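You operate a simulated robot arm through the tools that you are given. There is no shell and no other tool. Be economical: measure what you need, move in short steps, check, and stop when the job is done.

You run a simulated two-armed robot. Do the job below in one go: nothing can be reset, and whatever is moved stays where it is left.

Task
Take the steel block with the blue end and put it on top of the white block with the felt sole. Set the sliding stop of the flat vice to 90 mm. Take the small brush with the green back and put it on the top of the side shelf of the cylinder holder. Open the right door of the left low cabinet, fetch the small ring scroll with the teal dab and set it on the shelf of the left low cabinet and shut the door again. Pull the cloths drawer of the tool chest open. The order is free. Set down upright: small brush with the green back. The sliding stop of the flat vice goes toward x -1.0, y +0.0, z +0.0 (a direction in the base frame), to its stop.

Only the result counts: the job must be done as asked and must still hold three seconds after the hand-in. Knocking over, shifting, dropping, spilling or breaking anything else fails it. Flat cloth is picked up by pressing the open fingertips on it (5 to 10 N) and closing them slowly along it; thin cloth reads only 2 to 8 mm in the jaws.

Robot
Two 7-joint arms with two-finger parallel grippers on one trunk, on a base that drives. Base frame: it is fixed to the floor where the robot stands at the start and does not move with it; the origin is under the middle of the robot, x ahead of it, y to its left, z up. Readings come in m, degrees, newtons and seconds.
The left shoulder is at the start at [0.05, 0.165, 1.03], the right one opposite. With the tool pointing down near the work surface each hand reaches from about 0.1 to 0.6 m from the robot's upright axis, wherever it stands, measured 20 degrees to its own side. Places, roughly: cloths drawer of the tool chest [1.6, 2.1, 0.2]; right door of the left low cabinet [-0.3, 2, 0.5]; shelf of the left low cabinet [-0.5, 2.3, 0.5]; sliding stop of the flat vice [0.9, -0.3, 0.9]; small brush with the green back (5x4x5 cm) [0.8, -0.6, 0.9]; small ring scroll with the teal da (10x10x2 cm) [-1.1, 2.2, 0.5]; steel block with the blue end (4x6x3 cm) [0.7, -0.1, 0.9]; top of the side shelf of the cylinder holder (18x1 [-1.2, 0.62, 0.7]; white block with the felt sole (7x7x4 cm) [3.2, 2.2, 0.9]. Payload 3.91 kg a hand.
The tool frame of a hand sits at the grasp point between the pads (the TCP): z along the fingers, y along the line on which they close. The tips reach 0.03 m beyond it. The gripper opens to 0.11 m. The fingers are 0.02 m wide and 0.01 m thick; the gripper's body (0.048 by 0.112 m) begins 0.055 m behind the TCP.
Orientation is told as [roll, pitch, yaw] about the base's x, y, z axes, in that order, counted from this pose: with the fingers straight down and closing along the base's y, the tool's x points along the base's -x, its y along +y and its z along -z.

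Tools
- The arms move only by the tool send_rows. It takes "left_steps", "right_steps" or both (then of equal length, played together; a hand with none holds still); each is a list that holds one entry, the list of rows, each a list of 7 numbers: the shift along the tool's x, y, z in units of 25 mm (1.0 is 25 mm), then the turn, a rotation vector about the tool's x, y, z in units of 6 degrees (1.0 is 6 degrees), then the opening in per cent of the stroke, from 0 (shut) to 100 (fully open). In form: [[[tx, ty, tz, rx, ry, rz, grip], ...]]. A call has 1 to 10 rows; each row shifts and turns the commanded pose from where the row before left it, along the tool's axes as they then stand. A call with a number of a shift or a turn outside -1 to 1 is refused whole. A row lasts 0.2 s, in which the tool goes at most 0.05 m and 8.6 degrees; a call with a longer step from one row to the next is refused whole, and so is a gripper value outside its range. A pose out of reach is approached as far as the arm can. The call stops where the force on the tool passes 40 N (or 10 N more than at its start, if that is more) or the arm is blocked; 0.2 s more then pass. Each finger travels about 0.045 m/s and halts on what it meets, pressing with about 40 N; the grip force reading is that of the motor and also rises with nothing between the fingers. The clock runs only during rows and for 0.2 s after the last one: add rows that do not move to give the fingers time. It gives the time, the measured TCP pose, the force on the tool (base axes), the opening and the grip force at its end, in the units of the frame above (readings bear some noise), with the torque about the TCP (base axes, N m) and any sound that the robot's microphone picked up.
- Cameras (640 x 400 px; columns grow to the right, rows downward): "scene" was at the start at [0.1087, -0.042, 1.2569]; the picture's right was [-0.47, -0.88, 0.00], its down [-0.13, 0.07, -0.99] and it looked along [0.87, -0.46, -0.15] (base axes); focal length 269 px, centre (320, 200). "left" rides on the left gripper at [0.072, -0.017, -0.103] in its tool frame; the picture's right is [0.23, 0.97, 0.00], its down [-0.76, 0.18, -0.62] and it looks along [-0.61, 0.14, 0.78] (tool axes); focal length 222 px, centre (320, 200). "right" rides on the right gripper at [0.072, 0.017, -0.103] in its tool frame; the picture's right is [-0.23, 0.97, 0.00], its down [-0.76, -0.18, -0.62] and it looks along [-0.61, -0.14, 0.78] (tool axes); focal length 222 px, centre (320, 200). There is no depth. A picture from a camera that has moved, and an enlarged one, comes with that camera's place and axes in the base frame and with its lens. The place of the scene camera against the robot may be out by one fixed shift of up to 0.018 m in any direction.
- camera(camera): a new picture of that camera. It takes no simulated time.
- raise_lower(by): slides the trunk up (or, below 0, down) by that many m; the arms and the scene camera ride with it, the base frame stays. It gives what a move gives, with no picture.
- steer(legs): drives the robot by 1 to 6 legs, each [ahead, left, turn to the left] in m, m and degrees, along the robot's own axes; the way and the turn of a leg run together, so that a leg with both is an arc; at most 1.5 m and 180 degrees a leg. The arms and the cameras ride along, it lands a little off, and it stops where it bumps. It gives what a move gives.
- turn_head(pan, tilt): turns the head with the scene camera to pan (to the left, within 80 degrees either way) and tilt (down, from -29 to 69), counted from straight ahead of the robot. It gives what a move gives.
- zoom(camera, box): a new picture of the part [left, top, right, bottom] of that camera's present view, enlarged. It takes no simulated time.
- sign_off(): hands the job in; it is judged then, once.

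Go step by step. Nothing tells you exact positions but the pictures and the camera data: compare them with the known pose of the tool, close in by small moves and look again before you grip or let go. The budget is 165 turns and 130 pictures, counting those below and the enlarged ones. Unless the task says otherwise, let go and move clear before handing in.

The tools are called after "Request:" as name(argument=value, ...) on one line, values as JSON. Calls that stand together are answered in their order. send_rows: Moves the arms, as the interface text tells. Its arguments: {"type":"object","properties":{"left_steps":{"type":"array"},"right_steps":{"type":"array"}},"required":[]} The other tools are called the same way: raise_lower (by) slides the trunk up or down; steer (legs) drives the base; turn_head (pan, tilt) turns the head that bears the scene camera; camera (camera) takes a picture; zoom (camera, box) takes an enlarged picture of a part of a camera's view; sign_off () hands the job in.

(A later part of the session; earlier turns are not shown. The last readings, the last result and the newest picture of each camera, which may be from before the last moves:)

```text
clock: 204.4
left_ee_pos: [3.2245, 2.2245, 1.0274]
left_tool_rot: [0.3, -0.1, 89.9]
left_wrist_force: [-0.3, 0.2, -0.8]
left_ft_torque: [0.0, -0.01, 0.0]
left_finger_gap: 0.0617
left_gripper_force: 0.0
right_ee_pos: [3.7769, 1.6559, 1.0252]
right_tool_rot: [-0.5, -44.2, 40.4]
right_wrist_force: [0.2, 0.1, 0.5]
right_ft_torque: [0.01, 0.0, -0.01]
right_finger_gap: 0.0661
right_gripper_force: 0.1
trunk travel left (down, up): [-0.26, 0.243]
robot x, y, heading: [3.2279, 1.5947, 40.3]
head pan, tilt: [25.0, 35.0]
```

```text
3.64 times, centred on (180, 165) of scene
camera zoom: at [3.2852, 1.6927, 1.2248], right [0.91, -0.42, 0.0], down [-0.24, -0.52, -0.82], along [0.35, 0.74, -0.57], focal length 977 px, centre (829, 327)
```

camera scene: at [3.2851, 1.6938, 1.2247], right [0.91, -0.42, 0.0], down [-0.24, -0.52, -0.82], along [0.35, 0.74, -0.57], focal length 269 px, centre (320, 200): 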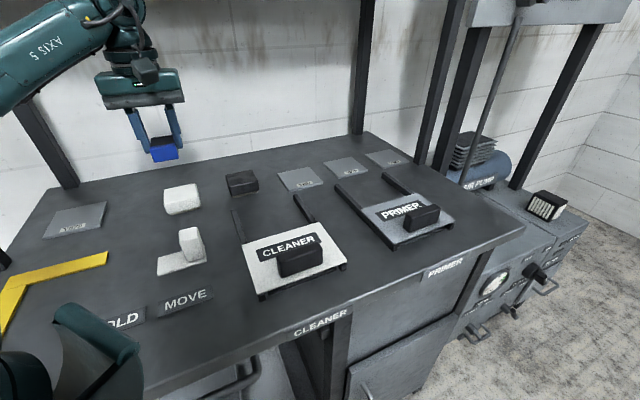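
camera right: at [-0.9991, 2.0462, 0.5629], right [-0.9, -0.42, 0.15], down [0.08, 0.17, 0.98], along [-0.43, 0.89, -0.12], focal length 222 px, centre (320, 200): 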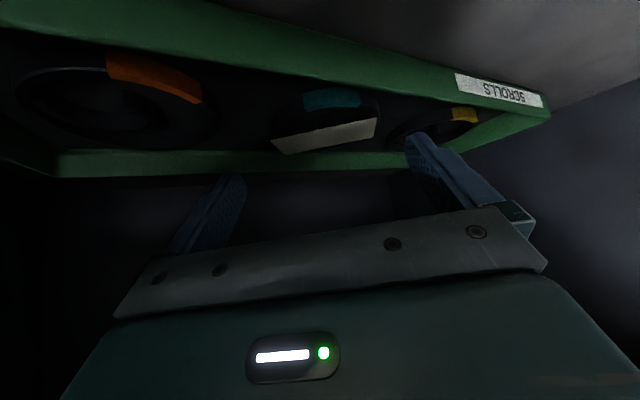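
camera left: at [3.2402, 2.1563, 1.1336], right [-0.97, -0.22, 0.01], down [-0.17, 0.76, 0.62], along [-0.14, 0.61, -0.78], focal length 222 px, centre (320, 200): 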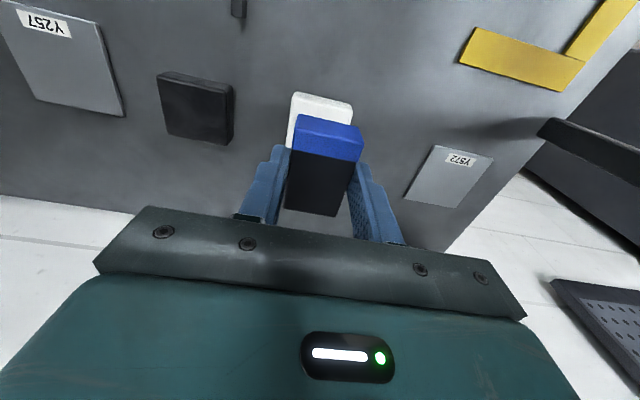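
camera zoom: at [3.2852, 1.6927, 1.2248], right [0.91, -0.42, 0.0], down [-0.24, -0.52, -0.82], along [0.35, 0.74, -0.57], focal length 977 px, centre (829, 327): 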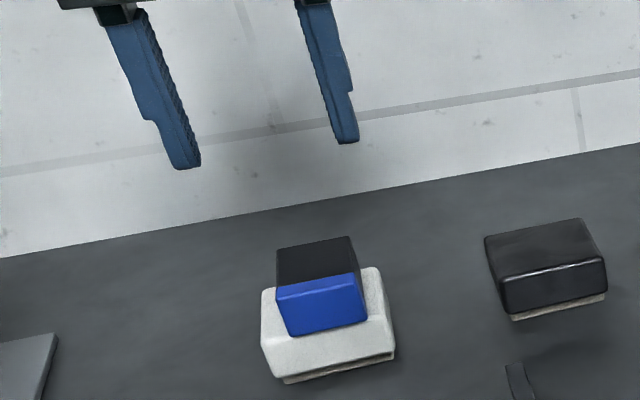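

The steel block rests stably on the white block. Now I tuck the left hand, back off and go to the tool chest, facing east with the chest on my left.

Request:
send_rows(left_steps=[[[1, 0, -0.3, 0, 0, 0, 80], [1, 0, -0.3, 0, 0, 0, 80], [1, 0, -0.3, 0, 0, 0, 80], [1, 0, -0.3, 0, 0, 0, 80], [1, 0, -0.3, 0, 0, 0, 80], [1, 0, -0.3, 0, 0, 0, 80], [1, 0, -0.3, 0, 0, 0, 80], [1, 0, -0.3, 0, 0, 0, 80]]])

Request:
steer(legs=[[-0.1, -0.1, 0], [0, 0, -40], [-1.45, 0.0, 0]])

Request:
turn_head(pan=75, tilt=45)

Request:
camera(camera="scene")

```text
clock: 206.2
left_ee_pos: [3.2243, 2.0259, 1.0864]
left_tool_rot: [0.3, 0.1, 89.8]
left_wrist_force: [0.0, 0.2, 0.4]
left_ft_torque: [0.01, 0.03, -0.02]
left_finger_gap: 0.0882
left_gripper_force: 0.0
right_ee_pos: [3.7763, 1.656, 1.0261]
right_tool_rot: [-0.6, -44.1, 40.5]
right_wrist_force: [1.0, 0.3, 0.2]
right_ft_torque: [0.01, 0.02, 0.02]
right_finger_gap: 0.0659
right_gripper_force: 0.0
trunk travel left (down, up): [-0.26, 0.243]
robot x, y, heading: [3.2261, 1.5922, 40.1]
head pan, tilt: [25.0, 35.0]
```

```text
clock: 216.5
left_ee_pos: [2.0248, 1.7915, 1.0883]
left_tool_rot: [0.3, 0.0, 50.0]
left_wrist_force: [0.9, -0.5, -0.2]
left_ft_torque: [-0.01, 0.01, 0.02]
left_finger_gap: 0.088
left_gripper_force: 0.0
right_ee_pos: [2.2096, 1.1522, 1.0258]
right_tool_rot: [-0.6, -44.2, 0.4]
right_wrist_force: [0.3, -0.2, 0.6]
right_ft_torque: [0.01, 0.0, 0.06]
right_finger_gap: 0.0659
right_gripper_force: 0.1
trunk travel left (down, up): [-0.26, 0.243]
robot x, y, heading: [1.7508, 1.4586, 0.0]
head pan, tilt: [25.0, 35.0]
```

```text
clock: 217.7
left_ee_pos: [2.0266, 1.7906, 1.0878]
left_tool_rot: [0.3, -0.1, 49.9]
left_wrist_force: [0.4, -0.3, -0.5]
left_ft_torque: [0.01, 0.0, 0.01]
left_finger_gap: 0.0882
left_gripper_force: 0.1
right_ee_pos: [2.2089, 1.1526, 1.0256]
right_tool_rot: [-0.5, -44.1, 0.5]
right_wrist_force: [-0.2, 0.1, -0.2]
right_ft_torque: [0.01, 0.0, -0.01]
right_finger_gap: 0.0657
right_gripper_force: 0.0
trunk travel left (down, up): [-0.26, 0.243]
robot x, y, heading: [1.7487, 1.459, -0.2]
head pan, tilt: [75.0, 45.0]
```

```text
25 pictures are left
camera scene: at [1.7977, 1.5365, 1.21], right [0.97, -0.26, 0.0], down [-0.18, -0.68, -0.71], along [0.18, 0.68, -0.71], focal length 269 px, centre (320, 200)
```

scene: 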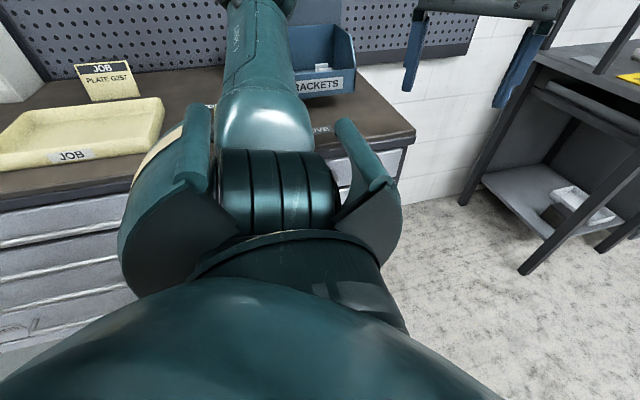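

The left arm hides the chest. I'll turn to face it and step back for a clear view.

Request:
steer(legs=[[0, -0.12, 0], [0, 0, 90], [-0.08, 0.12, 0]])

Request:
turn_head(pan=0, tilt=40)

Request:
camera(camera="scene")

```text
clock: 224.5
left_ee_pos: [1.2966, 1.5332, 1.0867]
left_tool_rot: [0.3, 0.1, 139.8]
left_wrist_force: [0.0, 0.3, 0.7]
left_ft_torque: [0.01, 0.0, 0.01]
left_finger_gap: 0.0879
left_gripper_force: 0.0
right_ee_pos: [1.9345, 1.7162, 1.0252]
right_tool_rot: [-0.5, -44.2, 90.4]
right_wrist_force: [-0.7, -0.8, 0.4]
right_ft_torque: [-0.01, 0.01, -0.02]
right_finger_gap: 0.0662
right_gripper_force: 0.1
trunk travel left (down, up): [-0.26, 0.243]
robot x, y, heading: [1.6274, 1.2614, 90.0]
head pan, tilt: [75.0, 45.0]
```

```text
clock: 226.0
left_ee_pos: [1.2957, 1.533, 1.0879]
left_tool_rot: [0.3, 0.0, 139.8]
left_wrist_force: [0.6, -0.7, 0.1]
left_ft_torque: [0.04, 0.01, -0.01]
left_finger_gap: 0.0878
left_gripper_force: 0.0
right_ee_pos: [1.9347, 1.7175, 1.0255]
right_tool_rot: [-0.5, -44.1, 90.4]
right_wrist_force: [0.8, 0.5, -0.6]
right_ft_torque: [-0.01, 0.01, 0.03]
right_finger_gap: 0.066
right_gripper_force: 0.1
trunk travel left (down, up): [-0.26, 0.243]
robot x, y, heading: [1.6297, 1.2551, 90.0]
head pan, tilt: [0.0, 40.0]
```

```text
24 pictures are left
camera scene: at [1.6268, 1.3732, 1.2172], right [1.0, 0.0, 0.0], down [0.0, -0.64, -0.77], along [0.0, 0.77, -0.64], focal length 269 px, centre (320, 200)
```

scene: 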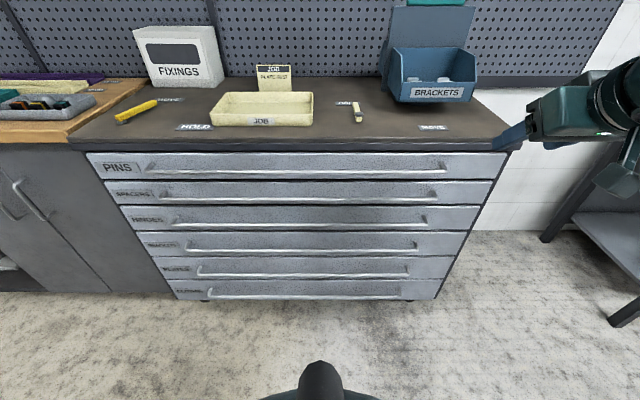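

Request:
zoom(camera="scene", box=[120, 220, 440, 310])

```text
2.00 times, centred on (280, 265) of scene
camera zoom: at [1.6268, 1.3732, 1.2172], right [1.0, 0.0, 0.0], down [0.0, -0.64, -0.77], along [0.0, 0.77, -0.64], focal length 537 px, centre (400, 70)
```

zoom: 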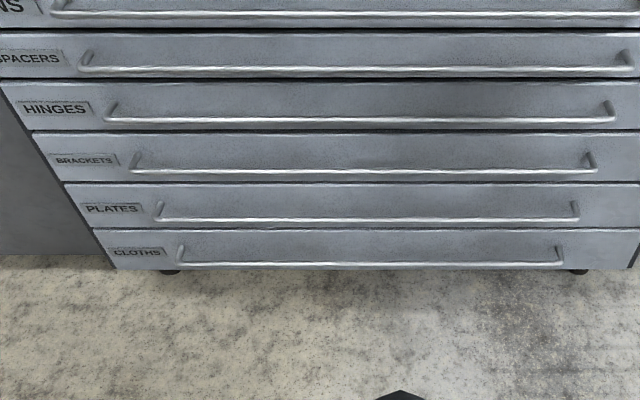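

CLOTHS is the bottom drawer; its bar is near (1.565, ~1.99, 0.17) and runs along x. I'll lower the trunk fully and turn the left hand so its jaws close across that bar at a 45° downward approach.

Request:
raise_lower(by=-0.255)

Request:
send_rows(left_steps=[[[0, 0, 0, 0, 0, -0.96, 80], [0, 0, 0, 0, 0, -0.96, 80], [0, 0, 0, 0, 0, -0.96, 80], [0, 0, 0, 0, 0, -0.96, 80], [0, 0, 0, 0, 0, -0.96, 80], [0, 0, 0, 0, 0, -0.96, 80], [0, 0, 0, 0, 0, -0.96, 60]]])

Request:
send_rows(left_steps=[[[0, 0, 0, 0.94, 0, 0, 60], [0, 0, 0, 0.94, 0, 0, 60], [0, 0, 0, 0.94, 0, 0, 60], [0, 0, 0, 0.94, 0, 0, 60], [0, 0, 0, 0.94, 0, 0, 60], [0, 0, 0, 0.94, 0, 0, 60], [0, 0, 0, 0.94, 0, 0, 60], [0, 0, 0, 0.94, 0, 0, 60]]])

```text
clock: 228.6
left_ee_pos: [1.2971, 1.5338, 0.8326]
left_tool_rot: [0.3, 0.0, 139.8]
left_wrist_force: [0.8, 0.1, -0.7]
left_ft_torque: [-0.03, 0.01, -0.01]
left_finger_gap: 0.0878
left_gripper_force: 0.0
right_ee_pos: [1.9341, 1.7163, 0.7708]
right_tool_rot: [-0.6, -44.1, 90.4]
right_wrist_force: [-0.9, -0.4, 0.3]
right_ft_torque: [-0.01, 0.0, 0.03]
right_finger_gap: 0.0663
right_gripper_force: 0.0
trunk travel left (down, up): [-0.005, 0.498]
robot x, y, heading: [1.63, 1.2591, 89.7]
head pan, tilt: [0.0, 40.0]
```

```text
clock: 230.2
left_ee_pos: [1.2962, 1.5344, 0.8328]
left_tool_rot: [0.2, -0.3, -179.9]
left_wrist_force: [1.0, -0.2, -0.7]
left_ft_torque: [-0.06, 0.0, -0.05]
left_finger_gap: 0.0659
left_gripper_force: 0.2
right_ee_pos: [1.9335, 1.7178, 0.772]
right_tool_rot: [-0.4, -44.1, 90.3]
right_wrist_force: [0.7, 0.0, 0.5]
right_ft_torque: [-0.01, -0.01, -0.01]
right_finger_gap: 0.0659
right_gripper_force: 0.1
trunk travel left (down, up): [-0.005, 0.498]
robot x, y, heading: [1.6276, 1.2594, 89.8]
head pan, tilt: [0.0, 40.0]
```

```text
clock: 232.0
left_ee_pos: [1.2972, 1.5327, 0.8329]
left_tool_rot: [-44.9, -0.2, -179.8]
left_wrist_force: [-0.4, 0.6, 0.1]
left_ft_torque: [-0.01, 0.0, -0.05]
left_finger_gap: 0.066
left_gripper_force: 0.0
right_ee_pos: [1.9346, 1.7173, 0.7711]
right_tool_rot: [-0.5, -44.0, 90.3]
right_wrist_force: [-1.0, -0.5, 0.4]
right_ft_torque: [0.02, 0.0, -0.01]
right_finger_gap: 0.0661
right_gripper_force: 0.1
trunk travel left (down, up): [-0.005, 0.498]
robot x, y, heading: [1.6293, 1.2567, 89.8]
head pan, tilt: [0.0, 40.0]
```

Orientation is right. Lower the left hand toward bar height.

Request:
send_rows(left_steps=[[[0.4, 0.8, 0.8, 0, 0, 0, 60], [0.4, 0.8, 0.8, 0, 0, 0, 60], [0.4, 0.8, 0.8, 0, 0, 0, 60], [0.4, 0.8, 0.8, 0, 0, 0, 60], [0.4, 0.8, 0.8, 0, 0, 0, 60], [0.4, 0.8, 0.8, 0, 0, 0, 60], [0.4, 0.8, 0.8, 0, 0, 0, 60], [0.4, 0.8, 0.8, 0, 0, 0, 60], [0.4, 0.8, 0.8, 0, 0, 0, 60], [0.4, 0.8, 0.8, 0, 0, 0, 60]]])

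Request:
send_rows(left_steps=[[[0, 0.8, 0.8, 0, 0, 0, 60], [0, 0.8, 0.8, 0, 0, 0, 60], [0, 0.8, 0.8, 0, 0, 0, 60], [0, 0.8, 0.8, 0, 0, 0, 60], [0, 0.8, 0.8, 0, 0, 0, 60], [0, 0.8, 0.8, 0, 0, 0, 60], [0, 0.8, 0.8, 0, 0, 0, 60], [0, 0.8, 0.8, 0, 0, 0, 60], [0, 0.8, 0.8, 0, 0, 0, 60], [0, 0.8, 0.8, 0, 0, 0, 60]]])

```text
clock: 234.2
left_ee_pos: [1.3066, 1.6501, 0.6525]
left_tool_rot: [-44.7, -0.1, -179.9]
left_wrist_force: [0.3, -0.2, -0.6]
left_ft_torque: [0.01, 0.01, -0.01]
left_finger_gap: 0.0659
left_gripper_force: 0.0
left hand out of reach, approached as far as the arm can: row 1, 2, 3, 4, 5, 6, 7, 8, 9, 10
right_ee_pos: [1.9345, 1.7168, 0.7703]
right_tool_rot: [-0.5, -44.1, 90.4]
right_wrist_force: [0.0, 1.1, 0.6]
right_ft_torque: [0.03, -0.04, 0.04]
right_finger_gap: 0.0659
right_gripper_force: 0.1
trunk travel left (down, up): [-0.005, 0.498]
robot x, y, heading: [1.6244, 1.2597, 89.8]
head pan, tilt: [0.0, 40.0]
```

```text
clock: 236.4
left_ee_pos: [1.304, 1.6501, 0.3994]
left_tool_rot: [-44.8, -0.2, -180.0]
left_wrist_force: [0.8, -0.4, -0.2]
left_ft_torque: [-0.02, -0.02, -0.03]
left_finger_gap: 0.0657
left_gripper_force: 0.0
left hand out of reach, approached as far as the arm can: row 6, 7
right_ee_pos: [1.9342, 1.7177, 0.7706]
right_tool_rot: [-0.5, -44.1, 90.4]
right_wrist_force: [0.0, 0.1, -0.5]
right_ft_torque: [0.03, 0.01, 0.0]
right_finger_gap: 0.0659
right_gripper_force: 0.0
trunk travel left (down, up): [-0.005, 0.498]
robot x, y, heading: [1.6323, 1.2572, 89.8]
head pan, tilt: [0.0, 40.0]
```

Request:
send_rows(left_steps=[[[0, 0.8, 0.8, 0, 0, 0, 60], [0, 0.8, 0.8, 0, 0, 0, 60], [0, 0.8, 0.8, 0, 0, 0, 60], [0, 0.8, 0.8, 0, 0, 0, 60], [0, 0.8, 0.8, 0, 0, 0, 60], [0, 0.8, 0.8, 0, 0, 0, 60], [0, 0.8, 0.8, 0, 0, 0, 60]]])

Request:
camera(camera="left")

```text
clock: 238.0
left_ee_pos: [1.2952, 1.6426, 0.2026]
left_tool_rot: [-44.1, -1.7, 179.9]
left_wrist_force: [0.2, 0.5, -0.4]
left_ft_torque: [0.01, 0.0, 0.0]
left_finger_gap: 0.0661
left_gripper_force: 0.0
right_ee_pos: [1.9376, 1.716, 0.7727]
right_tool_rot: [0.1, -44.3, 90.0]
right_wrist_force: [0.0, 0.1, 0.1]
right_ft_torque: [-0.02, -0.01, 0.0]
right_finger_gap: 0.0655
right_gripper_force: 0.1
trunk travel left (down, up): [-0.005, 0.498]
robot x, y, heading: [1.628, 1.2623, 89.9]
head pan, tilt: [0.0, 40.0]
```

```text
22 pictures are left
camera left: at [1.3692, 1.5824, 0.2868], right [0.2, -0.7, -0.68], down [-0.75, -0.56, 0.35], along [-0.63, 0.44, -0.64], focal length 222 px, centre (320, 200)
```

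left: 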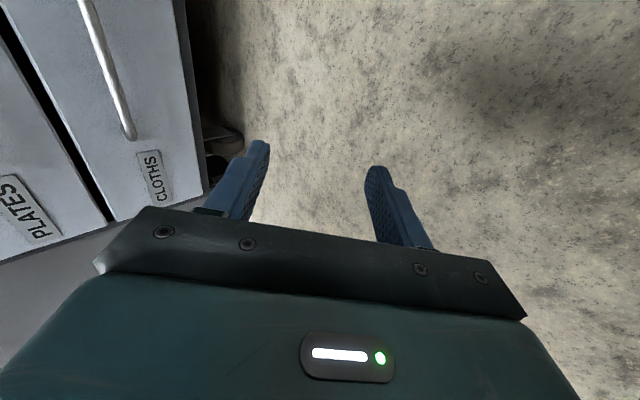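

The bar reads y≈1.957, z≈0.228, and I can grip it anywhere along its length. I'll raise the left hand slightly, tuck the right hand, then drive up to the chest.

Request:
send_rows(left_steps=[[[0.3, -0.8, -0.8, 0, 0, 0, 60], [0.3, -0.8, -0.8, 0, 0, 0, 60], [0, 0, 0, 0, 0.28, 0, 60], [0, 0, 0, 0, 0, 0, 60], [0, 0, 0, 0, 0, 0, 60], [0, 0, 0, 0, 0, 0, 60], [0, 0, 0, 0, 0, 0, 60], [0, 0, 0, 0, 0, 0, 60]]], right_steps=[[[0, 0, -1, 0, 0, 0, 60], [0, 0, -1, 0, 0, 0, 60], [0, 0, -1, 0, 0, 0, 60], [0, 0, -1, 0, 0, 0, 60], [0, 0, -1, 0, 0, 0, 60], [0, 0, -1, 0, 0, 0, 60], [0, 0, -1, 0, 0, 0, 60], [0, 0, -1, 0, 0, 0, 60]]])

Request:
steer(legs=[[0.23, 0, 0]])

Request:
camera(camera="left")

```text
clock: 240.0
left_ee_pos: [1.2905, 1.6589, 0.2732]
left_tool_rot: [-45.9, -2.7, 179.0]
left_wrist_force: [-0.9, -0.2, -0.5]
left_ft_torque: [0.01, -0.04, 0.0]
left_finger_gap: 0.0659
left_gripper_force: 0.0
right_ee_pos: [1.9401, 1.5783, 0.912]
right_tool_rot: [0.4, -44.1, 90.0]
right_wrist_force: [-0.2, -0.2, -0.4]
right_ft_torque: [0.02, -0.01, 0.01]
right_finger_gap: 0.0664
right_gripper_force: 0.0
trunk travel left (down, up): [-0.005, 0.498]
robot x, y, heading: [1.6297, 1.2572, 89.9]
head pan, tilt: [0.0, 40.0]
stopped in row 8 (left hand): the arm was blocked; the commanded pose is now the measured one
```

```text
clock: 241.7
left_ee_pos: [1.2898, 1.8841, 0.2727]
left_tool_rot: [-45.7, -2.7, 179.0]
left_wrist_force: [-0.6, -0.9, -0.3]
left_ft_torque: [-0.02, 0.01, -0.01]
left_finger_gap: 0.0658
left_gripper_force: 0.0
right_ee_pos: [1.9374, 1.8072, 0.9125]
right_tool_rot: [0.3, -44.1, 90.1]
right_wrist_force: [-0.5, 0.5, -0.5]
right_ft_torque: [0.01, -0.04, 0.0]
right_finger_gap: 0.0656
right_gripper_force: 0.1
trunk travel left (down, up): [-0.005, 0.498]
robot x, y, heading: [1.6271, 1.4859, 90.3]
head pan, tilt: [0.0, 40.0]
```

```text
21 pictures are left
camera left: at [1.3658, 1.8219, 0.3527], right [0.18, -0.68, -0.71], down [-0.76, -0.56, 0.34], along [-0.63, 0.47, -0.62], focal length 222 px, centre (320, 200)
```

left: 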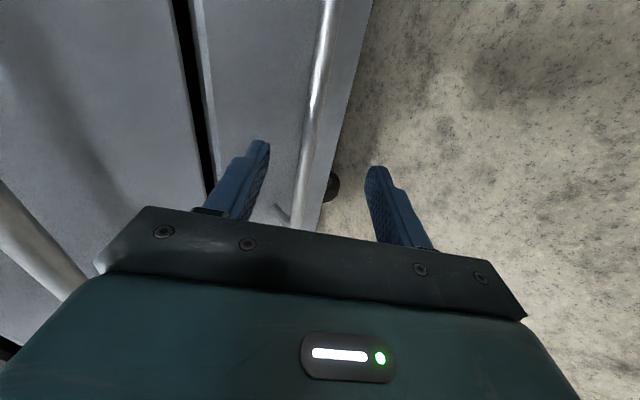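

The bar is at (y 1.941, z 0.228), lying 7 cm ahead on the tool axis. I'll narrow the jaws a little and advance along the tool axis, then close.

Request:
send_rows(left_steps=[[[0, -0.3, 0, 0, 0, 0, 47], [0, 0, 0.6, 0, 0, 0, 47], [0, 0, 0.6, 0, 0, 0, 47], [0, 0, 0.6, 0, 0, 0, 47], [0, 0, 0.5, 0, 0, 0, 47], [0, 0, 0, 0, 0, 0, 47]]])

Request:
camera(camera="left")

```text
clock: 242.8
left_ee_pos: [1.2896, 1.9231, 0.2418]
left_tool_rot: [-45.8, -2.4, 179.1]
left_wrist_force: [-0.6, -2.1, -2.0]
left_ft_torque: [-0.09, -0.03, 0.01]
left_finger_gap: 0.0506
left_gripper_force: 0.0
right_ee_pos: [1.9314, 1.8072, 0.9133]
right_tool_rot: [-0.4, -44.1, 90.8]
right_wrist_force: [-0.1, 0.2, -0.1]
right_ft_torque: [0.02, -0.02, -0.01]
right_finger_gap: 0.0662
right_gripper_force: 0.0
trunk travel left (down, up): [-0.005, 0.498]
robot x, y, heading: [1.6255, 1.4839, 90.0]
head pan, tilt: [0.0, 40.0]
stopped in row 5 (left hand): the force on the tool passed its limit at 65 N (the readings are from after the stop); the commanded pose is now the measured one
```

```text
20 pictures are left
camera left: at [1.3629, 1.859, 0.322], right [0.19, -0.68, -0.71], down [-0.76, -0.56, 0.34], along [-0.63, 0.47, -0.62], focal length 222 px, centre (320, 200)
```

left: 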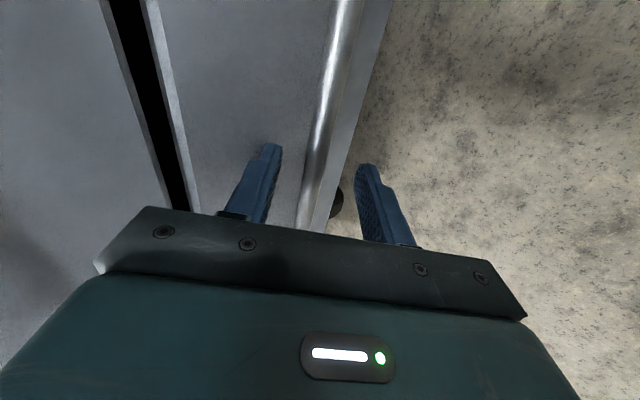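

The far fingertip touches the drawer front and the bar is between the tips. Close on it.

Request:
send_rows(left_steps=[[[0, 0, 0, 0, 0, 0, 30], [0, 0, 0, 0, 0, 0, 10], [0, 0, 0, 0, 0, 0, 2], [0, 0, 0, 0, 0, 0, 2], [0, 0, 0, 0, 0, 0, 2]]])

```text
clock: 244.0
left_ee_pos: [1.2892, 1.9238, 0.2458]
left_tool_rot: [-46.3, -2.3, 179.1]
left_wrist_force: [0.9, 9.7, 2.9]
left_ft_torque: [0.08, -0.78, 0.55]
left_finger_gap: 0.0122
left_gripper_force: 45.4
right_ee_pos: [1.9317, 1.8068, 0.9159]
right_tool_rot: [-0.5, -44.1, 90.7]
right_wrist_force: [-0.3, 0.8, 0.6]
right_ft_torque: [-0.01, -0.01, 0.01]
right_finger_gap: 0.066
right_gripper_force: 0.0
trunk travel left (down, up): [-0.005, 0.498]
robot x, y, heading: [1.6317, 1.4865, 90.1]
head pan, tilt: [0.0, 40.0]
```

Gripped (12 mm bar). Now pull by driving the base straight back.

Request:
steer(legs=[[-0.12, 0, 0]])

```text
clock: 245.3
left_ee_pos: [1.2895, 1.8027, 0.2467]
left_tool_rot: [-46.2, -2.3, 179.1]
left_wrist_force: [4.4, -8.2, 22.3]
left_ft_torque: [0.07, -0.73, 0.62]
left_finger_gap: 0.0123
left_gripper_force: 45.1
right_ee_pos: [1.9333, 1.6859, 0.9147]
right_tool_rot: [-0.3, -44.2, 90.6]
right_wrist_force: [-0.5, -0.2, 0.1]
right_ft_torque: [-0.01, -0.05, 0.02]
right_finger_gap: 0.0659
right_gripper_force: 0.0
trunk travel left (down, up): [-0.005, 0.498]
robot x, y, heading: [1.6269, 1.366, 90.3]
head pan, tilt: [0.0, 40.0]
```

Request:
steer(legs=[[-0.16, 0, 0]])

Request:
camera(camera="scene")

```text
clock: 246.7
left_ee_pos: [1.2889, 1.6446, 0.2451]
left_tool_rot: [-46.2, -2.6, 179.0]
left_wrist_force: [-3.9, -7.1, 16.1]
left_ft_torque: [0.02, -0.71, 0.63]
left_finger_gap: 0.0123
left_gripper_force: 45.1
right_ee_pos: [1.9341, 1.526, 0.9148]
right_tool_rot: [-0.5, -44.3, 90.5]
right_wrist_force: [-0.7, -0.8, 0.1]
right_ft_torque: [-0.01, 0.01, -0.01]
right_finger_gap: 0.0655
right_gripper_force: 0.2
trunk travel left (down, up): [-0.005, 0.498]
robot x, y, heading: [1.6286, 1.2054, 90.2]
head pan, tilt: [0.0, 40.0]
```

```text
19 pictures are left
camera scene: at [1.6277, 1.321, 0.9625], right [1.0, 0.0, 0.0], down [0.0, -0.64, -0.77], along [0.0, 0.77, -0.64], focal length 269 px, centre (320, 200)
```

scene: 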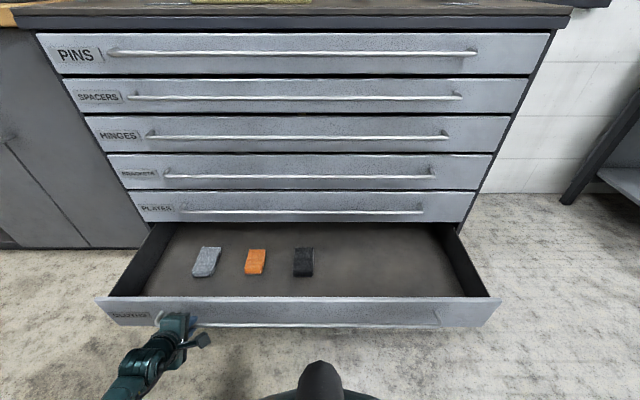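

The drawer is open about 28 cm, with cloths visible. I'll pull a bit more with the arm to see if it's at its stop.

Request:
send_rows(left_steps=[[[0, 0.6, -0.6, 0, 0, 0, 2], [0, 0.6, -0.6, 0, 0, 0, 2], [0, 0.6, -0.6, 0, 0, 0, 2], [0, 0.6, -0.6, 0, 0, 0, 2]]])

```text
clock: 247.4
left_ee_pos: [1.2898, 1.5947, 0.2485]
left_tool_rot: [-46.7, -2.1, 179.3]
left_wrist_force: [-1.1, 3.3, -3.3]
left_ft_torque: [0.01, -0.93, 0.51]
left_finger_gap: 0.0123
left_gripper_force: 45.1
right_ee_pos: [1.9326, 1.5262, 0.9137]
right_tool_rot: [-0.6, -44.2, 90.7]
right_wrist_force: [0.0, -0.2, 0.1]
right_ft_torque: [-0.02, 0.02, 0.01]
right_finger_gap: 0.066
right_gripper_force: 0.2
trunk travel left (down, up): [-0.005, 0.498]
robot x, y, heading: [1.629, 1.208, 90.1]
head pan, tilt: [0.0, 40.0]
stopped in row 3 (left hand): the force on the tool passed its limit at 75 N (the readings are from after the stop); the commanded pose is now the measured one
```

The stop is reached (~33 cm). Release the bar, back the jaws off along the tool axis, and look.

Request:
send_rows(left_steps=[[[0, 0, 0, 0, 0, 0, 20], [0, 0, 0, 0, 0, 0, 47], [0, 0, 0, 0, 0, 0, 47], [0, 0, 0, 0, 0, 0, 47], [0, 0, -0.5, 0, 0, 0, 47], [0, 0, -0.7, 0, 0, 0, 47], [0, 0, -0.7, 0, 0, 0, 47], [0, 0, -0.7, 0, 0, 0, 47], [0, 0, -0.7, 0, 0, 0, 47]]])

Request:
camera(camera="scene")

```text
clock: 249.4
left_ee_pos: [1.2884, 1.5343, 0.3024]
left_tool_rot: [-46.8, -2.4, 179.1]
left_wrist_force: [0.4, 0.2, -0.4]
left_ft_torque: [0.01, 0.01, 0.03]
left_finger_gap: 0.0515
left_gripper_force: 0.0
right_ee_pos: [1.9325, 1.528, 0.9147]
right_tool_rot: [-0.5, -44.1, 90.6]
right_wrist_force: [-0.2, -0.1, -0.3]
right_ft_torque: [0.03, 0.01, -0.01]
right_finger_gap: 0.066
right_gripper_force: 0.0
trunk travel left (down, up): [-0.005, 0.498]
robot x, y, heading: [1.6301, 1.2046, 90.1]
head pan, tilt: [0.0, 40.0]
```

```text
18 pictures are left
camera scene: at [1.6273, 1.3219, 0.9622], right [1.0, 0.0, 0.0], down [0.0, -0.64, -0.77], along [0.0, 0.77, -0.64], focal length 269 px, centre (320, 200)
```

scene: 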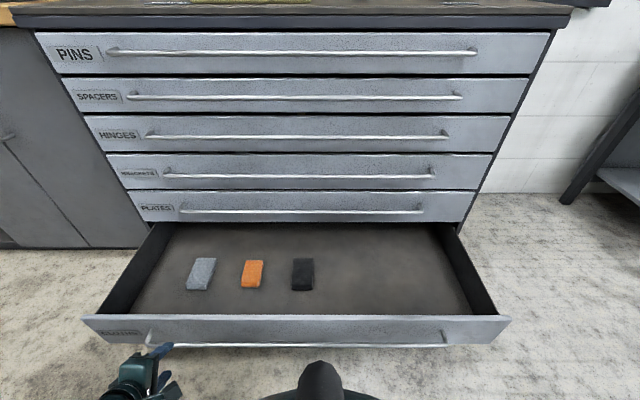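

The drawer is open to its stop and the hand is clear. Now I raise the left hand and reorient it for the ring (45° tilt, yawed toward front-left).

Request:
send_rows(left_steps=[[[0, 0, -0.8, -0.94, 0, 0, 60], [0, 0, -0.8, -0.94, 0, 0, 60], [0, 0, -0.8, -0.94, 0, 0, 60], [0, 0, -0.8, -0.94, 0, 0, 60], [0, 0, -0.8, -0.94, 0, 0, 60], [0, 0, -0.8, -0.94, 0, 0, 60], [0, 0, -0.8, -0.94, 0, 0, 60], [0, 0, -0.8, -1, 0, 0, 60]]])

Request:
send_rows(left_steps=[[[0, 0, -0.8, 0, 0, 0.95, 100], [0, 0, -0.8, 0, 0, 0.95, 100], [0, 0, -0.8, 0, 0, 0.95, 100], [0, 0, -0.8, 0, 0, 0.95, 100], [0, 0, -0.8, 0, 0, 0.95, 100], [0, 0, -0.8, 0, 0, 0.95, 100], [0, 0, -0.5, 0, 0, 0.95, 100], [0, 0, -0.5, 0, 0, 0.95, 100], [0, 0, 0, 0, 0, 0.95, 100], [0, 0, 0, 0, 0, 0.95, 100]]])

Request:
send_rows(left_steps=[[[0, 0, 0, 0, -0.94, 0, 100], [0, 0, 0, 0, -0.94, 0, 100], [0, 0, 0, 0, -0.94, 0, 100], [0, 0, 0, 0, -0.94, 0, 100], [0, 0, 0, 0, -0.94, 0, 100], [0, 0, 0, 0, -0.94, 0, 100], [0, 0, 0, 0, -0.94, 0, 100], [0, 0, 0, 0, -0.94, 0, 100]]])

```text
clock: 251.2
left_ee_pos: [1.2948, 1.4627, 0.4425]
left_tool_rot: [-1.0, -2.4, 179.1]
left_wrist_force: [0.2, 0.6, -0.5]
left_ft_torque: [-0.02, -0.01, 0.02]
left_finger_gap: 0.0661
left_gripper_force: 0.1
right_ee_pos: [1.9331, 1.5273, 0.9152]
right_tool_rot: [-0.5, -44.2, 90.7]
right_wrist_force: [0.6, 0.3, -0.9]
right_ft_torque: [-0.01, -0.01, 0.01]
right_finger_gap: 0.0662
right_gripper_force: 0.1
trunk travel left (down, up): [-0.005, 0.498]
robot x, y, heading: [1.632, 1.2079, 90.1]
head pan, tilt: [0.0, 40.0]
```

```text
clock: 253.4
left_ee_pos: [1.2976, 1.4663, 0.5861]
left_tool_rot: [1.3, -2.3, 122.1]
left_wrist_force: [0.4, -1.1, 0.3]
left_ft_torque: [-0.02, 0.04, -0.03]
left_finger_gap: 0.11
left_gripper_force: 0.1
left hand out of reach, approached as far as the arm can: row 6, 8
right_ee_pos: [1.9339, 1.5269, 0.9151]
right_tool_rot: [-0.5, -44.1, 90.6]
right_wrist_force: [0.4, -0.4, -1.5]
right_ft_torque: [0.04, 0.02, 0.0]
right_finger_gap: 0.0661
right_gripper_force: 0.1
trunk travel left (down, up): [-0.005, 0.498]
robot x, y, heading: [1.6259, 1.2074, 90.2]
head pan, tilt: [0.0, 40.0]
```

```text
clock: 255.2
left_ee_pos: [1.2544, 1.5713, 0.5694]
left_tool_rot: [2.0, -47.5, 120.7]
left_wrist_force: [-0.2, -0.1, 0.7]
left_ft_torque: [0.01, 0.0, 0.01]
left_finger_gap: 0.1101
left_gripper_force: 0.1
left hand out of reach, approached as far as the arm can: row 1, 2, 3, 4, 5, 6, 7, 8
right_ee_pos: [1.9331, 1.5275, 0.914]
right_tool_rot: [-0.5, -44.2, 90.7]
right_wrist_force: [-1.1, -0.1, -0.6]
right_ft_torque: [0.0, 0.01, 0.03]
right_finger_gap: 0.066
right_gripper_force: 0.1
trunk travel left (down, up): [-0.005, 0.498]
robot x, y, heading: [1.6317, 1.2039, 90.5]
head pan, tilt: [0.0, 40.0]
```

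The hand is ready. I'll strafe west along the corridor to in front of the tall shelf.

Request:
steer(legs=[[0, 1.25, 0], [0, 1.2, 0]])

Request:
turn_head(pan=15, tilt=30)

Request:
camera(camera="scene")

```text
clock: 276.8
left_ee_pos: [-1.2054, 1.5312, 0.5682]
left_tool_rot: [1.8, -47.4, 121.7]
left_wrist_force: [-0.3, -0.6, 0.0]
left_ft_torque: [-0.05, -0.02, 0.0]
left_finger_gap: 0.1102
left_gripper_force: 0.1
right_ee_pos: [-0.5253, 1.4987, 0.9154]
right_tool_rot: [-0.4, -44.2, 91.7]
right_wrist_force: [-0.1, 0.0, -0.4]
right_ft_torque: [-0.01, 0.02, -0.04]
right_finger_gap: 0.0661
right_gripper_force: 0.1
trunk travel left (down, up): [-0.005, 0.498]
robot x, y, heading: [-0.8239, 1.176, 91.1]
head pan, tilt: [0.0, 40.0]
```

```text
clock: 277.6
left_ee_pos: [-1.2046, 1.5313, 0.5688]
left_tool_rot: [2.0, -47.4, 121.6]
left_wrist_force: [0.6, -0.2, 0.2]
left_ft_torque: [0.0, 0.01, -0.01]
left_finger_gap: 0.1102
left_gripper_force: 0.0
right_ee_pos: [-0.5251, 1.5001, 0.9145]
right_tool_rot: [-0.6, -44.2, 91.7]
right_wrist_force: [0.1, -0.7, 0.0]
right_ft_torque: [0.0, 0.0, 0.01]
right_finger_gap: 0.0661
right_gripper_force: 0.0
trunk travel left (down, up): [-0.005, 0.498]
robot x, y, heading: [-0.8231, 1.1742, 91.3]
head pan, tilt: [15.0, 30.0]
```

```text
17 pictures are left
camera scene: at [-0.8507, 1.2911, 0.9775], right [0.96, 0.28, 0.0], down [0.14, -0.48, -0.87], along [-0.24, 0.83, -0.5], focal length 269 px, centre (320, 200)
```

scene: 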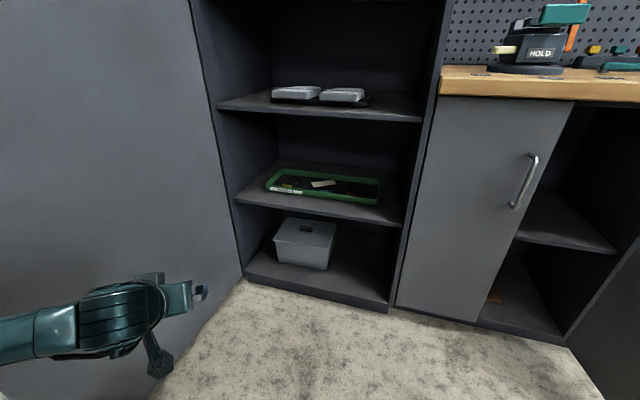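

The tray is as I left it. I'll bring the left hand inward/forward and level its roll, then drive ahead.

Request:
send_rows(left_steps=[[[-0.31, -0.92, 0.1, 0.15, 0.42, -0.18, 100], [-0.31, -0.92, 0.1, 0, 0, 0, 100], [-0.31, -0.92, 0.1, 0, 0, 0, 100], [-0.31, -0.92, 0.1, 0, 0, 0, 100], [-0.31, -0.92, 0.1, 0, 0, 0, 100], [-0.31, -0.92, 0.1, 0, 0, 0, 100], [-0.31, -0.92, 0.1, 0, 0, 0, 100], [-0.31, -0.92, 0.1, 0, 0, 0, 100]]])

Request:
steer(legs=[[0.25, 0, 0]])

Request:
camera(camera="left")

```text
clock: 279.4
left_ee_pos: [-1.0824, 1.6797, 0.5989]
left_tool_rot: [-0.1, -44.9, 123.4]
left_wrist_force: [-0.2, -0.7, 0.7]
left_ft_torque: [0.02, -0.03, 0.02]
left_finger_gap: 0.11
left_gripper_force: 0.0
right_ee_pos: [-0.5256, 1.5005, 0.9152]
right_tool_rot: [-0.6, -44.2, 91.7]
right_wrist_force: [0.1, 0.3, 0.4]
right_ft_torque: [0.02, 0.0, 0.02]
right_finger_gap: 0.066
right_gripper_force: 0.0
trunk travel left (down, up): [-0.005, 0.498]
robot x, y, heading: [-0.8258, 1.1779, 91.2]
head pan, tilt: [15.0, 30.0]
```

```text
clock: 281.2
left_ee_pos: [-1.0875, 1.9272, 0.5983]
left_tool_rot: [-0.1, -45.0, 123.4]
left_wrist_force: [0.7, -0.2, -0.4]
left_ft_torque: [0.0, 0.01, -0.02]
left_finger_gap: 0.11
left_gripper_force: 0.1
right_ee_pos: [-0.5308, 1.7468, 0.9146]
right_tool_rot: [-0.5, -44.2, 91.7]
right_wrist_force: [-0.2, -0.6, 0.1]
right_ft_torque: [0.01, -0.02, -0.02]
right_finger_gap: 0.066
right_gripper_force: 0.1
trunk travel left (down, up): [-0.005, 0.498]
robot x, y, heading: [-0.8277, 1.4179, 91.3]
head pan, tilt: [15.0, 30.0]
```

```text
16 pictures are left
camera left: at [-1.0054, 1.8323, 0.6203], right [-0.73, -0.67, -0.16], down [-0.2, -0.02, 0.98], along [-0.66, 0.74, -0.13], focal length 222 px, centre (320, 200)
```

left: 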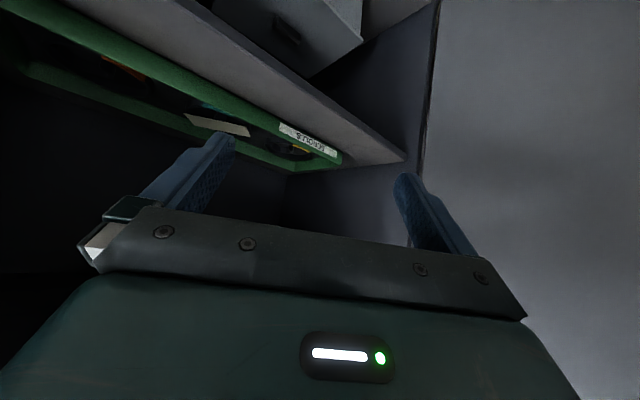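

Consistent with the earlier estimate. Drive 10 cm further and place the hand at the start of the final approach line.

Request:
steer(legs=[[0.1, 0, 0]])

Request:
send_rows(left_steps=[[[-0.13, -0.9, 0.4, 0, 0, 0, 100], [-0.13, -0.9, 0.4, 0, 0, 0, 100], [-0.13, -0.9, 0.6, 0, 0, 0, 100], [-0.13, -0.8, 0.6, 0, 0, 0, 100], [0, 0, 0.6, 0, 0, 0, 100]]])

Request:
zoom(camera="left", box=[120, 20, 420, 210])

```text
clock: 282.4
left_ee_pos: [-1.089, 2.0267, 0.6]
left_tool_rot: [0.0, -45.0, 123.5]
left_wrist_force: [0.8, -0.8, -0.6]
left_ft_torque: [0.04, -0.02, -0.03]
left_finger_gap: 0.11
left_gripper_force: 0.0
right_ee_pos: [-0.5333, 1.8457, 0.9143]
right_tool_rot: [-0.5, -44.2, 91.7]
right_wrist_force: [-1.0, 0.3, 0.1]
right_ft_torque: [0.0, -0.01, 0.02]
right_finger_gap: 0.066
right_gripper_force: 0.0
trunk travel left (down, up): [-0.005, 0.498]
robot x, y, heading: [-0.8315, 1.5191, 91.3]
head pan, tilt: [15.0, 30.0]
```

```text
clock: 283.6
left_ee_pos: [-1.0465, 2.1199, 0.5621]
left_tool_rot: [-0.2, -45.1, 123.4]
left_wrist_force: [-0.5, 0.9, 0.6]
left_ft_torque: [-0.04, 0.02, -0.05]
left_finger_gap: 0.1099
left_gripper_force: 0.1
right_ee_pos: [-0.5324, 1.8453, 0.9139]
right_tool_rot: [-0.4, -44.2, 91.8]
right_wrist_force: [-0.2, -0.1, -0.5]
right_ft_torque: [-0.03, 0.02, 0.0]
right_finger_gap: 0.0659
right_gripper_force: 0.1
trunk travel left (down, up): [-0.005, 0.498]
robot x, y, heading: [-0.8291, 1.5179, 91.3]
head pan, tilt: [15.0, 30.0]
```

```text
2.11 times, centred on (270, 115) of left
camera zoom: at [-0.9645, 2.0253, 0.583], right [-0.73, -0.67, -0.16], down [-0.2, -0.02, 0.98], along [-0.66, 0.74, -0.12], focal length 468 px, centre (425, 379)
```

zoom: 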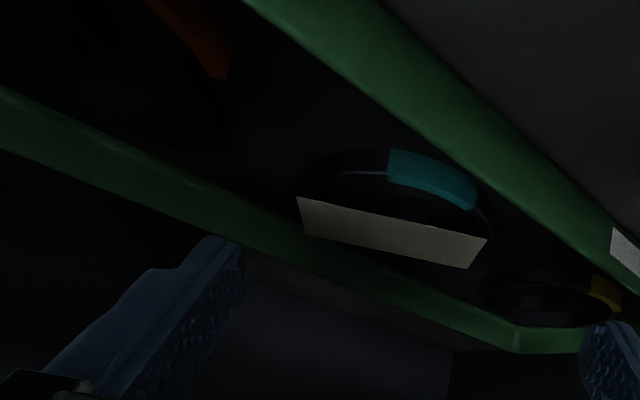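

The ring is centred laterally 12 mm to the right of my jaw line; its near half is free in front of the card. I'll correct and advance along the tool axis.

Request:
send_rows(left_steps=[[[0, -0.47, 0, 0, 0, 0, 100], [0, 0, 0.7, 0, 0, 0, 100], [0, 0, 0.7, 0, 0, 0, 100], [0, 0, 0.7, 0, 0, 0, 100], [0, 0, 0.6, 0, 0, 0, 100]]])

Request:
zoom(camera="left", box=[170, 80, 470, 260])

```text
clock: 284.8
left_ee_pos: [-1.062, 2.1656, 0.5124]
left_tool_rot: [-0.2, -45.0, 123.3]
left_wrist_force: [0.6, -0.1, -0.5]
left_ft_torque: [0.0, -0.02, 0.0]
left_finger_gap: 0.1099
left_gripper_force: 0.0
right_ee_pos: [-0.5325, 1.8439, 0.915]
right_tool_rot: [-0.4, -44.2, 91.8]
right_wrist_force: [-0.4, 0.0, 0.0]
right_ft_torque: [0.0, -0.02, 0.0]
right_finger_gap: 0.0663
right_gripper_force: 0.1
trunk travel left (down, up): [-0.005, 0.498]
robot x, y, heading: [-0.83, 1.5164, 91.3]
head pan, tilt: [15.0, 30.0]
```

```text
2.13 times, centred on (320, 170) of left
camera zoom: at [-0.9808, 2.0712, 0.5355], right [-0.73, -0.67, -0.16], down [-0.21, -0.02, 0.98], along [-0.66, 0.74, -0.13], focal length 474 px, centre (320, 264)
```

zoom: 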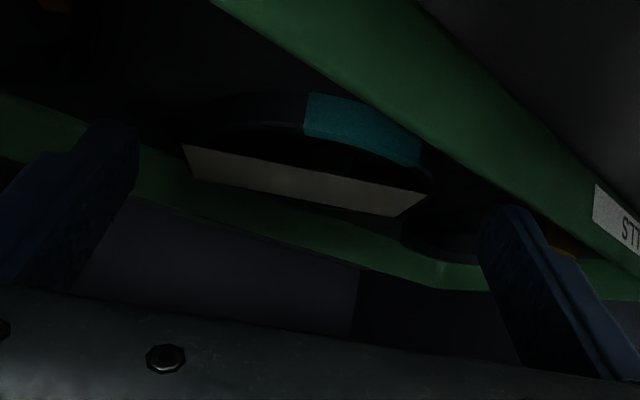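

Nicely centred now. Advance the last 3 cm to ring height.

Request:
send_rows(left_steps=[[[0, 0, 0.6, 0, 0, 0, 100], [0.05, 0, 0.55, 0, 0, 0, 100], [0, 0, 0, 0, 0, 0, 100]]])

Request:
zoom(camera="left", box=[170, 80, 470, 260])

```text
clock: 285.6
left_ee_pos: [-1.0714, 2.1825, 0.4977]
left_tool_rot: [-0.3, -45.4, 123.4]
left_wrist_force: [3.4, -6.3, 24.0]
left_ft_torque: [-1.11, 1.34, 0.52]
left_finger_gap: 0.1099
left_gripper_force: 0.1
right_ee_pos: [-0.5321, 1.8427, 0.9145]
right_tool_rot: [-0.4, -44.2, 91.7]
right_wrist_force: [0.1, -0.1, 0.1]
right_ft_torque: [0.01, 0.01, 0.01]
right_finger_gap: 0.066
right_gripper_force: 0.0
trunk travel left (down, up): [-0.005, 0.498]
robot x, y, heading: [-0.8263, 1.5242, 91.2]
head pan, tilt: [15.0, 30.0]
```

```text
2.13 times, centred on (320, 170) of left
camera zoom: at [-0.9905, 2.0882, 0.5189], right [-0.73, -0.67, -0.17], down [-0.2, -0.02, 0.98], along [-0.66, 0.75, -0.12], focal length 474 px, centre (320, 264)
```

zoom: 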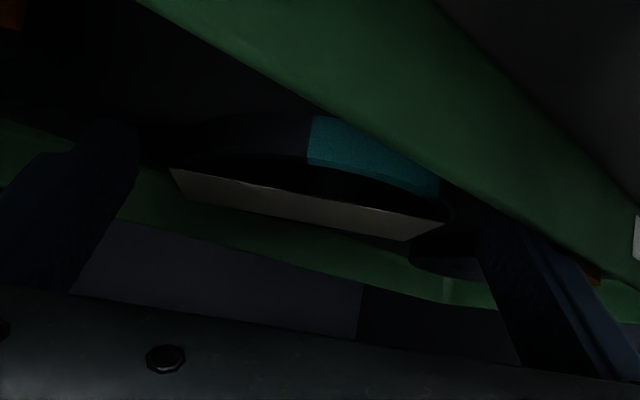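

The left finger underside rests on the tray's front wall, but the tips are already ~1 cm below the ring's top. I'll lift 2 mm to unload it and close.

Request:
send_rows(left_steps=[[[-0.06, 0, -0.06, 0, 0, 0, 100], [0, 0, 0, 0, 0, 0, 90], [0, 0, 0, 0, 0, 0, 80], [0, 0, 0, 0, 0, 0, 75], [0, 0, 0, 0, 0, 0, 75]]])

```text
clock: 286.8
left_ee_pos: [-1.0701, 2.1837, 0.4959]
left_tool_rot: [-0.3, -45.0, 123.4]
left_wrist_force: [-2.6, 5.3, 10.9]
left_ft_torque: [-0.05, 0.38, -0.26]
left_finger_gap: 0.0837
left_gripper_force: 13.7
right_ee_pos: [-0.5323, 1.8445, 0.9141]
right_tool_rot: [-0.5, -44.4, 91.7]
right_wrist_force: [0.4, 0.5, 0.6]
right_ft_torque: [-0.01, 0.01, -0.02]
right_finger_gap: 0.0663
right_gripper_force: 0.1
trunk travel left (down, up): [-0.005, 0.498]
robot x, y, heading: [-0.8308, 1.5193, 91.4]
head pan, tilt: [15.0, 30.0]
```

Request:
send_rows(left_steps=[[[0, 0, 0, 0, 0, 0, 60], [0, 0, 0, 0, 0, 0, 60]]])

Request:
zoom(camera="left", box=[170, 80, 470, 260])

```text
clock: 287.4
left_ee_pos: [-1.0723, 2.1824, 0.4963]
left_tool_rot: [-0.4, -44.9, 123.3]
left_wrist_force: [3.0, 6.6, 8.6]
left_ft_torque: [-0.07, 0.41, -0.37]
left_finger_gap: 0.0825
left_gripper_force: 40.1
right_ee_pos: [-0.5332, 1.8447, 0.915]
right_tool_rot: [-0.6, -44.2, 91.8]
right_wrist_force: [0.3, 0.1, -0.1]
right_ft_torque: [0.02, 0.02, -0.01]
right_finger_gap: 0.066
right_gripper_force: 0.1
trunk travel left (down, up): [-0.005, 0.498]
robot x, y, heading: [-0.8256, 1.5145, 91.1]
head pan, tilt: [15.0, 30.0]
```

```text
2.13 times, centred on (320, 170) of left
camera zoom: at [-0.9897, 2.0873, 0.517], right [-0.73, -0.67, -0.16], down [-0.21, -0.02, 0.98], along [-0.65, 0.75, -0.13], focal length 474 px, centre (320, 264)
```

zoom: 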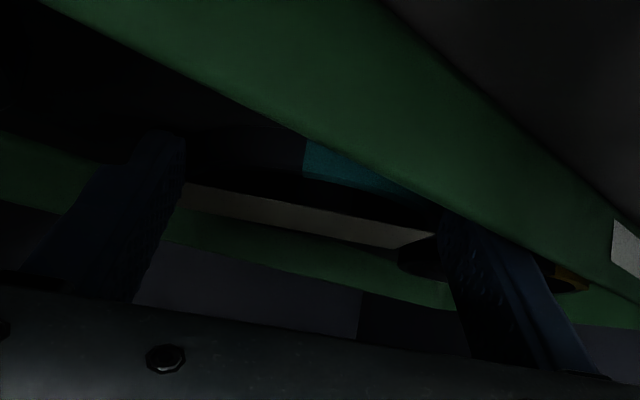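

Clamped firmly at 82 mm on the ring. Lift slowly and check from the head camera.

Request:
send_rows(left_steps=[[[-0.2, 0, -0.2, 0, 0, 0, 60], [-0.2, 0, -0.2, 0, 0, 0, 60], [-0.3, 0, -0.3, 0, 0, 0, 60], [-0.4, 0, -0.4, 0, 0, 0, 60], [-0.4, 0, -0.4, 0, 0, 0, 60], [-0.4, 0, -0.4, 0, 0, 0, 60], [0, 0, 0, 0, 0, 0, 60]]])

Request:
zoom(camera="scene", box=[140, 100, 400, 300])

```text
clock: 288.9
left_ee_pos: [-1.0732, 2.1809, 0.5616]
left_tool_rot: [-0.2, -44.9, 123.3]
left_wrist_force: [0.7, 0.4, 0.1]
left_ft_torque: [0.02, -0.04, -0.02]
left_finger_gap: 0.066
left_gripper_force: 0.1
right_ee_pos: [-0.5319, 1.8447, 0.9145]
right_tool_rot: [-0.5, -44.1, 91.6]
right_wrist_force: [0.1, 0.0, -0.4]
right_ft_torque: [0.02, 0.02, 0.0]
right_finger_gap: 0.0663
right_gripper_force: 0.2
trunk travel left (down, up): [-0.005, 0.498]
robot x, y, heading: [-0.8299, 1.5172, 91.3]
head pan, tilt: [15.0, 30.0]
```

```text
2.00 times, centred on (270, 200) of scene
camera zoom: at [-0.8577, 1.6357, 0.9776], right [0.96, 0.28, 0.0], down [0.14, -0.48, -0.87], along [-0.24, 0.83, -0.5], focal length 537 px, centre (420, 200)
```

zoom: 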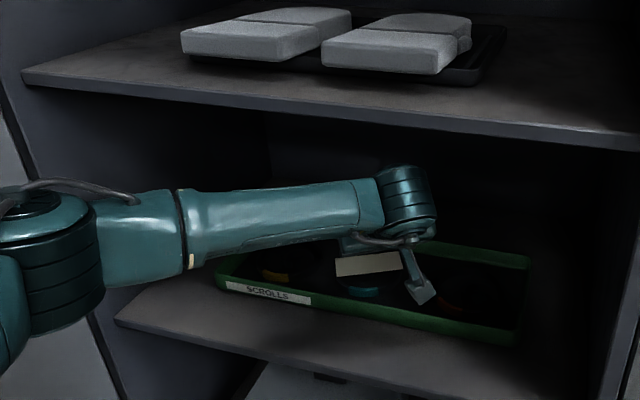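

The ring slipped out: my estimate of its height was about 1 cm high and I had only its front edge. I'll turn the hand to square-on (closing along x), which clears the tray wall, and look again.

Request:
send_rows(left_steps=[[[0, 0, -0.8, 0, 0, 0, 100], [0, 0, -0.8, 0.5, 0, 0.5, 100], [0, 0, 0, 0.68, 0, 0.68, 100], [0, 0, 0, 0.68, 0, 0.68, 100], [0, 0, 0, 0.68, 0, 0.68, 100], [0, 0, 0, 0.68, 0, 0.68, 100], [0, 0, 0, 0.68, 0, 0.68, 100]]])

Request:
zoom(camera="left", box=[170, 20, 470, 200])

```text
clock: 290.6
left_ee_pos: [-1.0569, 2.1573, 0.5902]
left_tool_rot: [-0.1, -45.1, 90.2]
left_wrist_force: [-1.5, -0.4, -0.2]
left_ft_torque: [0.02, 0.0, -0.03]
left_finger_gap: 0.1103
left_gripper_force: 0.1
right_ee_pos: [-0.5313, 1.8443, 0.9144]
right_tool_rot: [-0.5, -44.2, 91.7]
right_wrist_force: [-0.4, -0.2, -0.2]
right_ft_torque: [0.03, 0.01, -0.02]
right_finger_gap: 0.0658
right_gripper_force: 0.1
trunk travel left (down, up): [-0.005, 0.498]
robot x, y, heading: [-0.8259, 1.5183, 91.0]
head pan, tilt: [15.0, 30.0]
```

```text
2.13 times, centred on (320, 110) of left
camera zoom: at [-1.0409, 2.0338, 0.6119], right [-0.97, -0.16, -0.16], down [-0.18, 0.1, 0.98], along [-0.14, 0.98, -0.12], focal length 474 px, centre (320, 392)
```

zoom: 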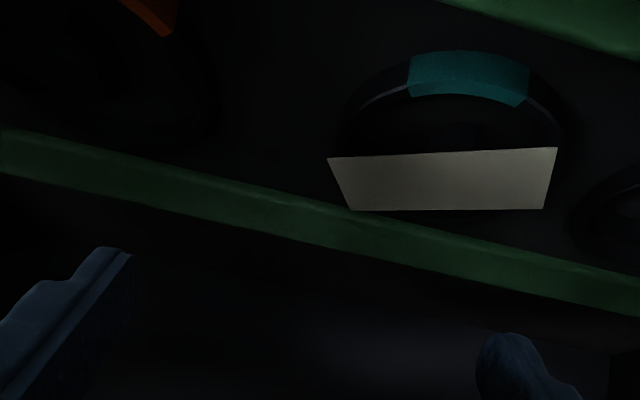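

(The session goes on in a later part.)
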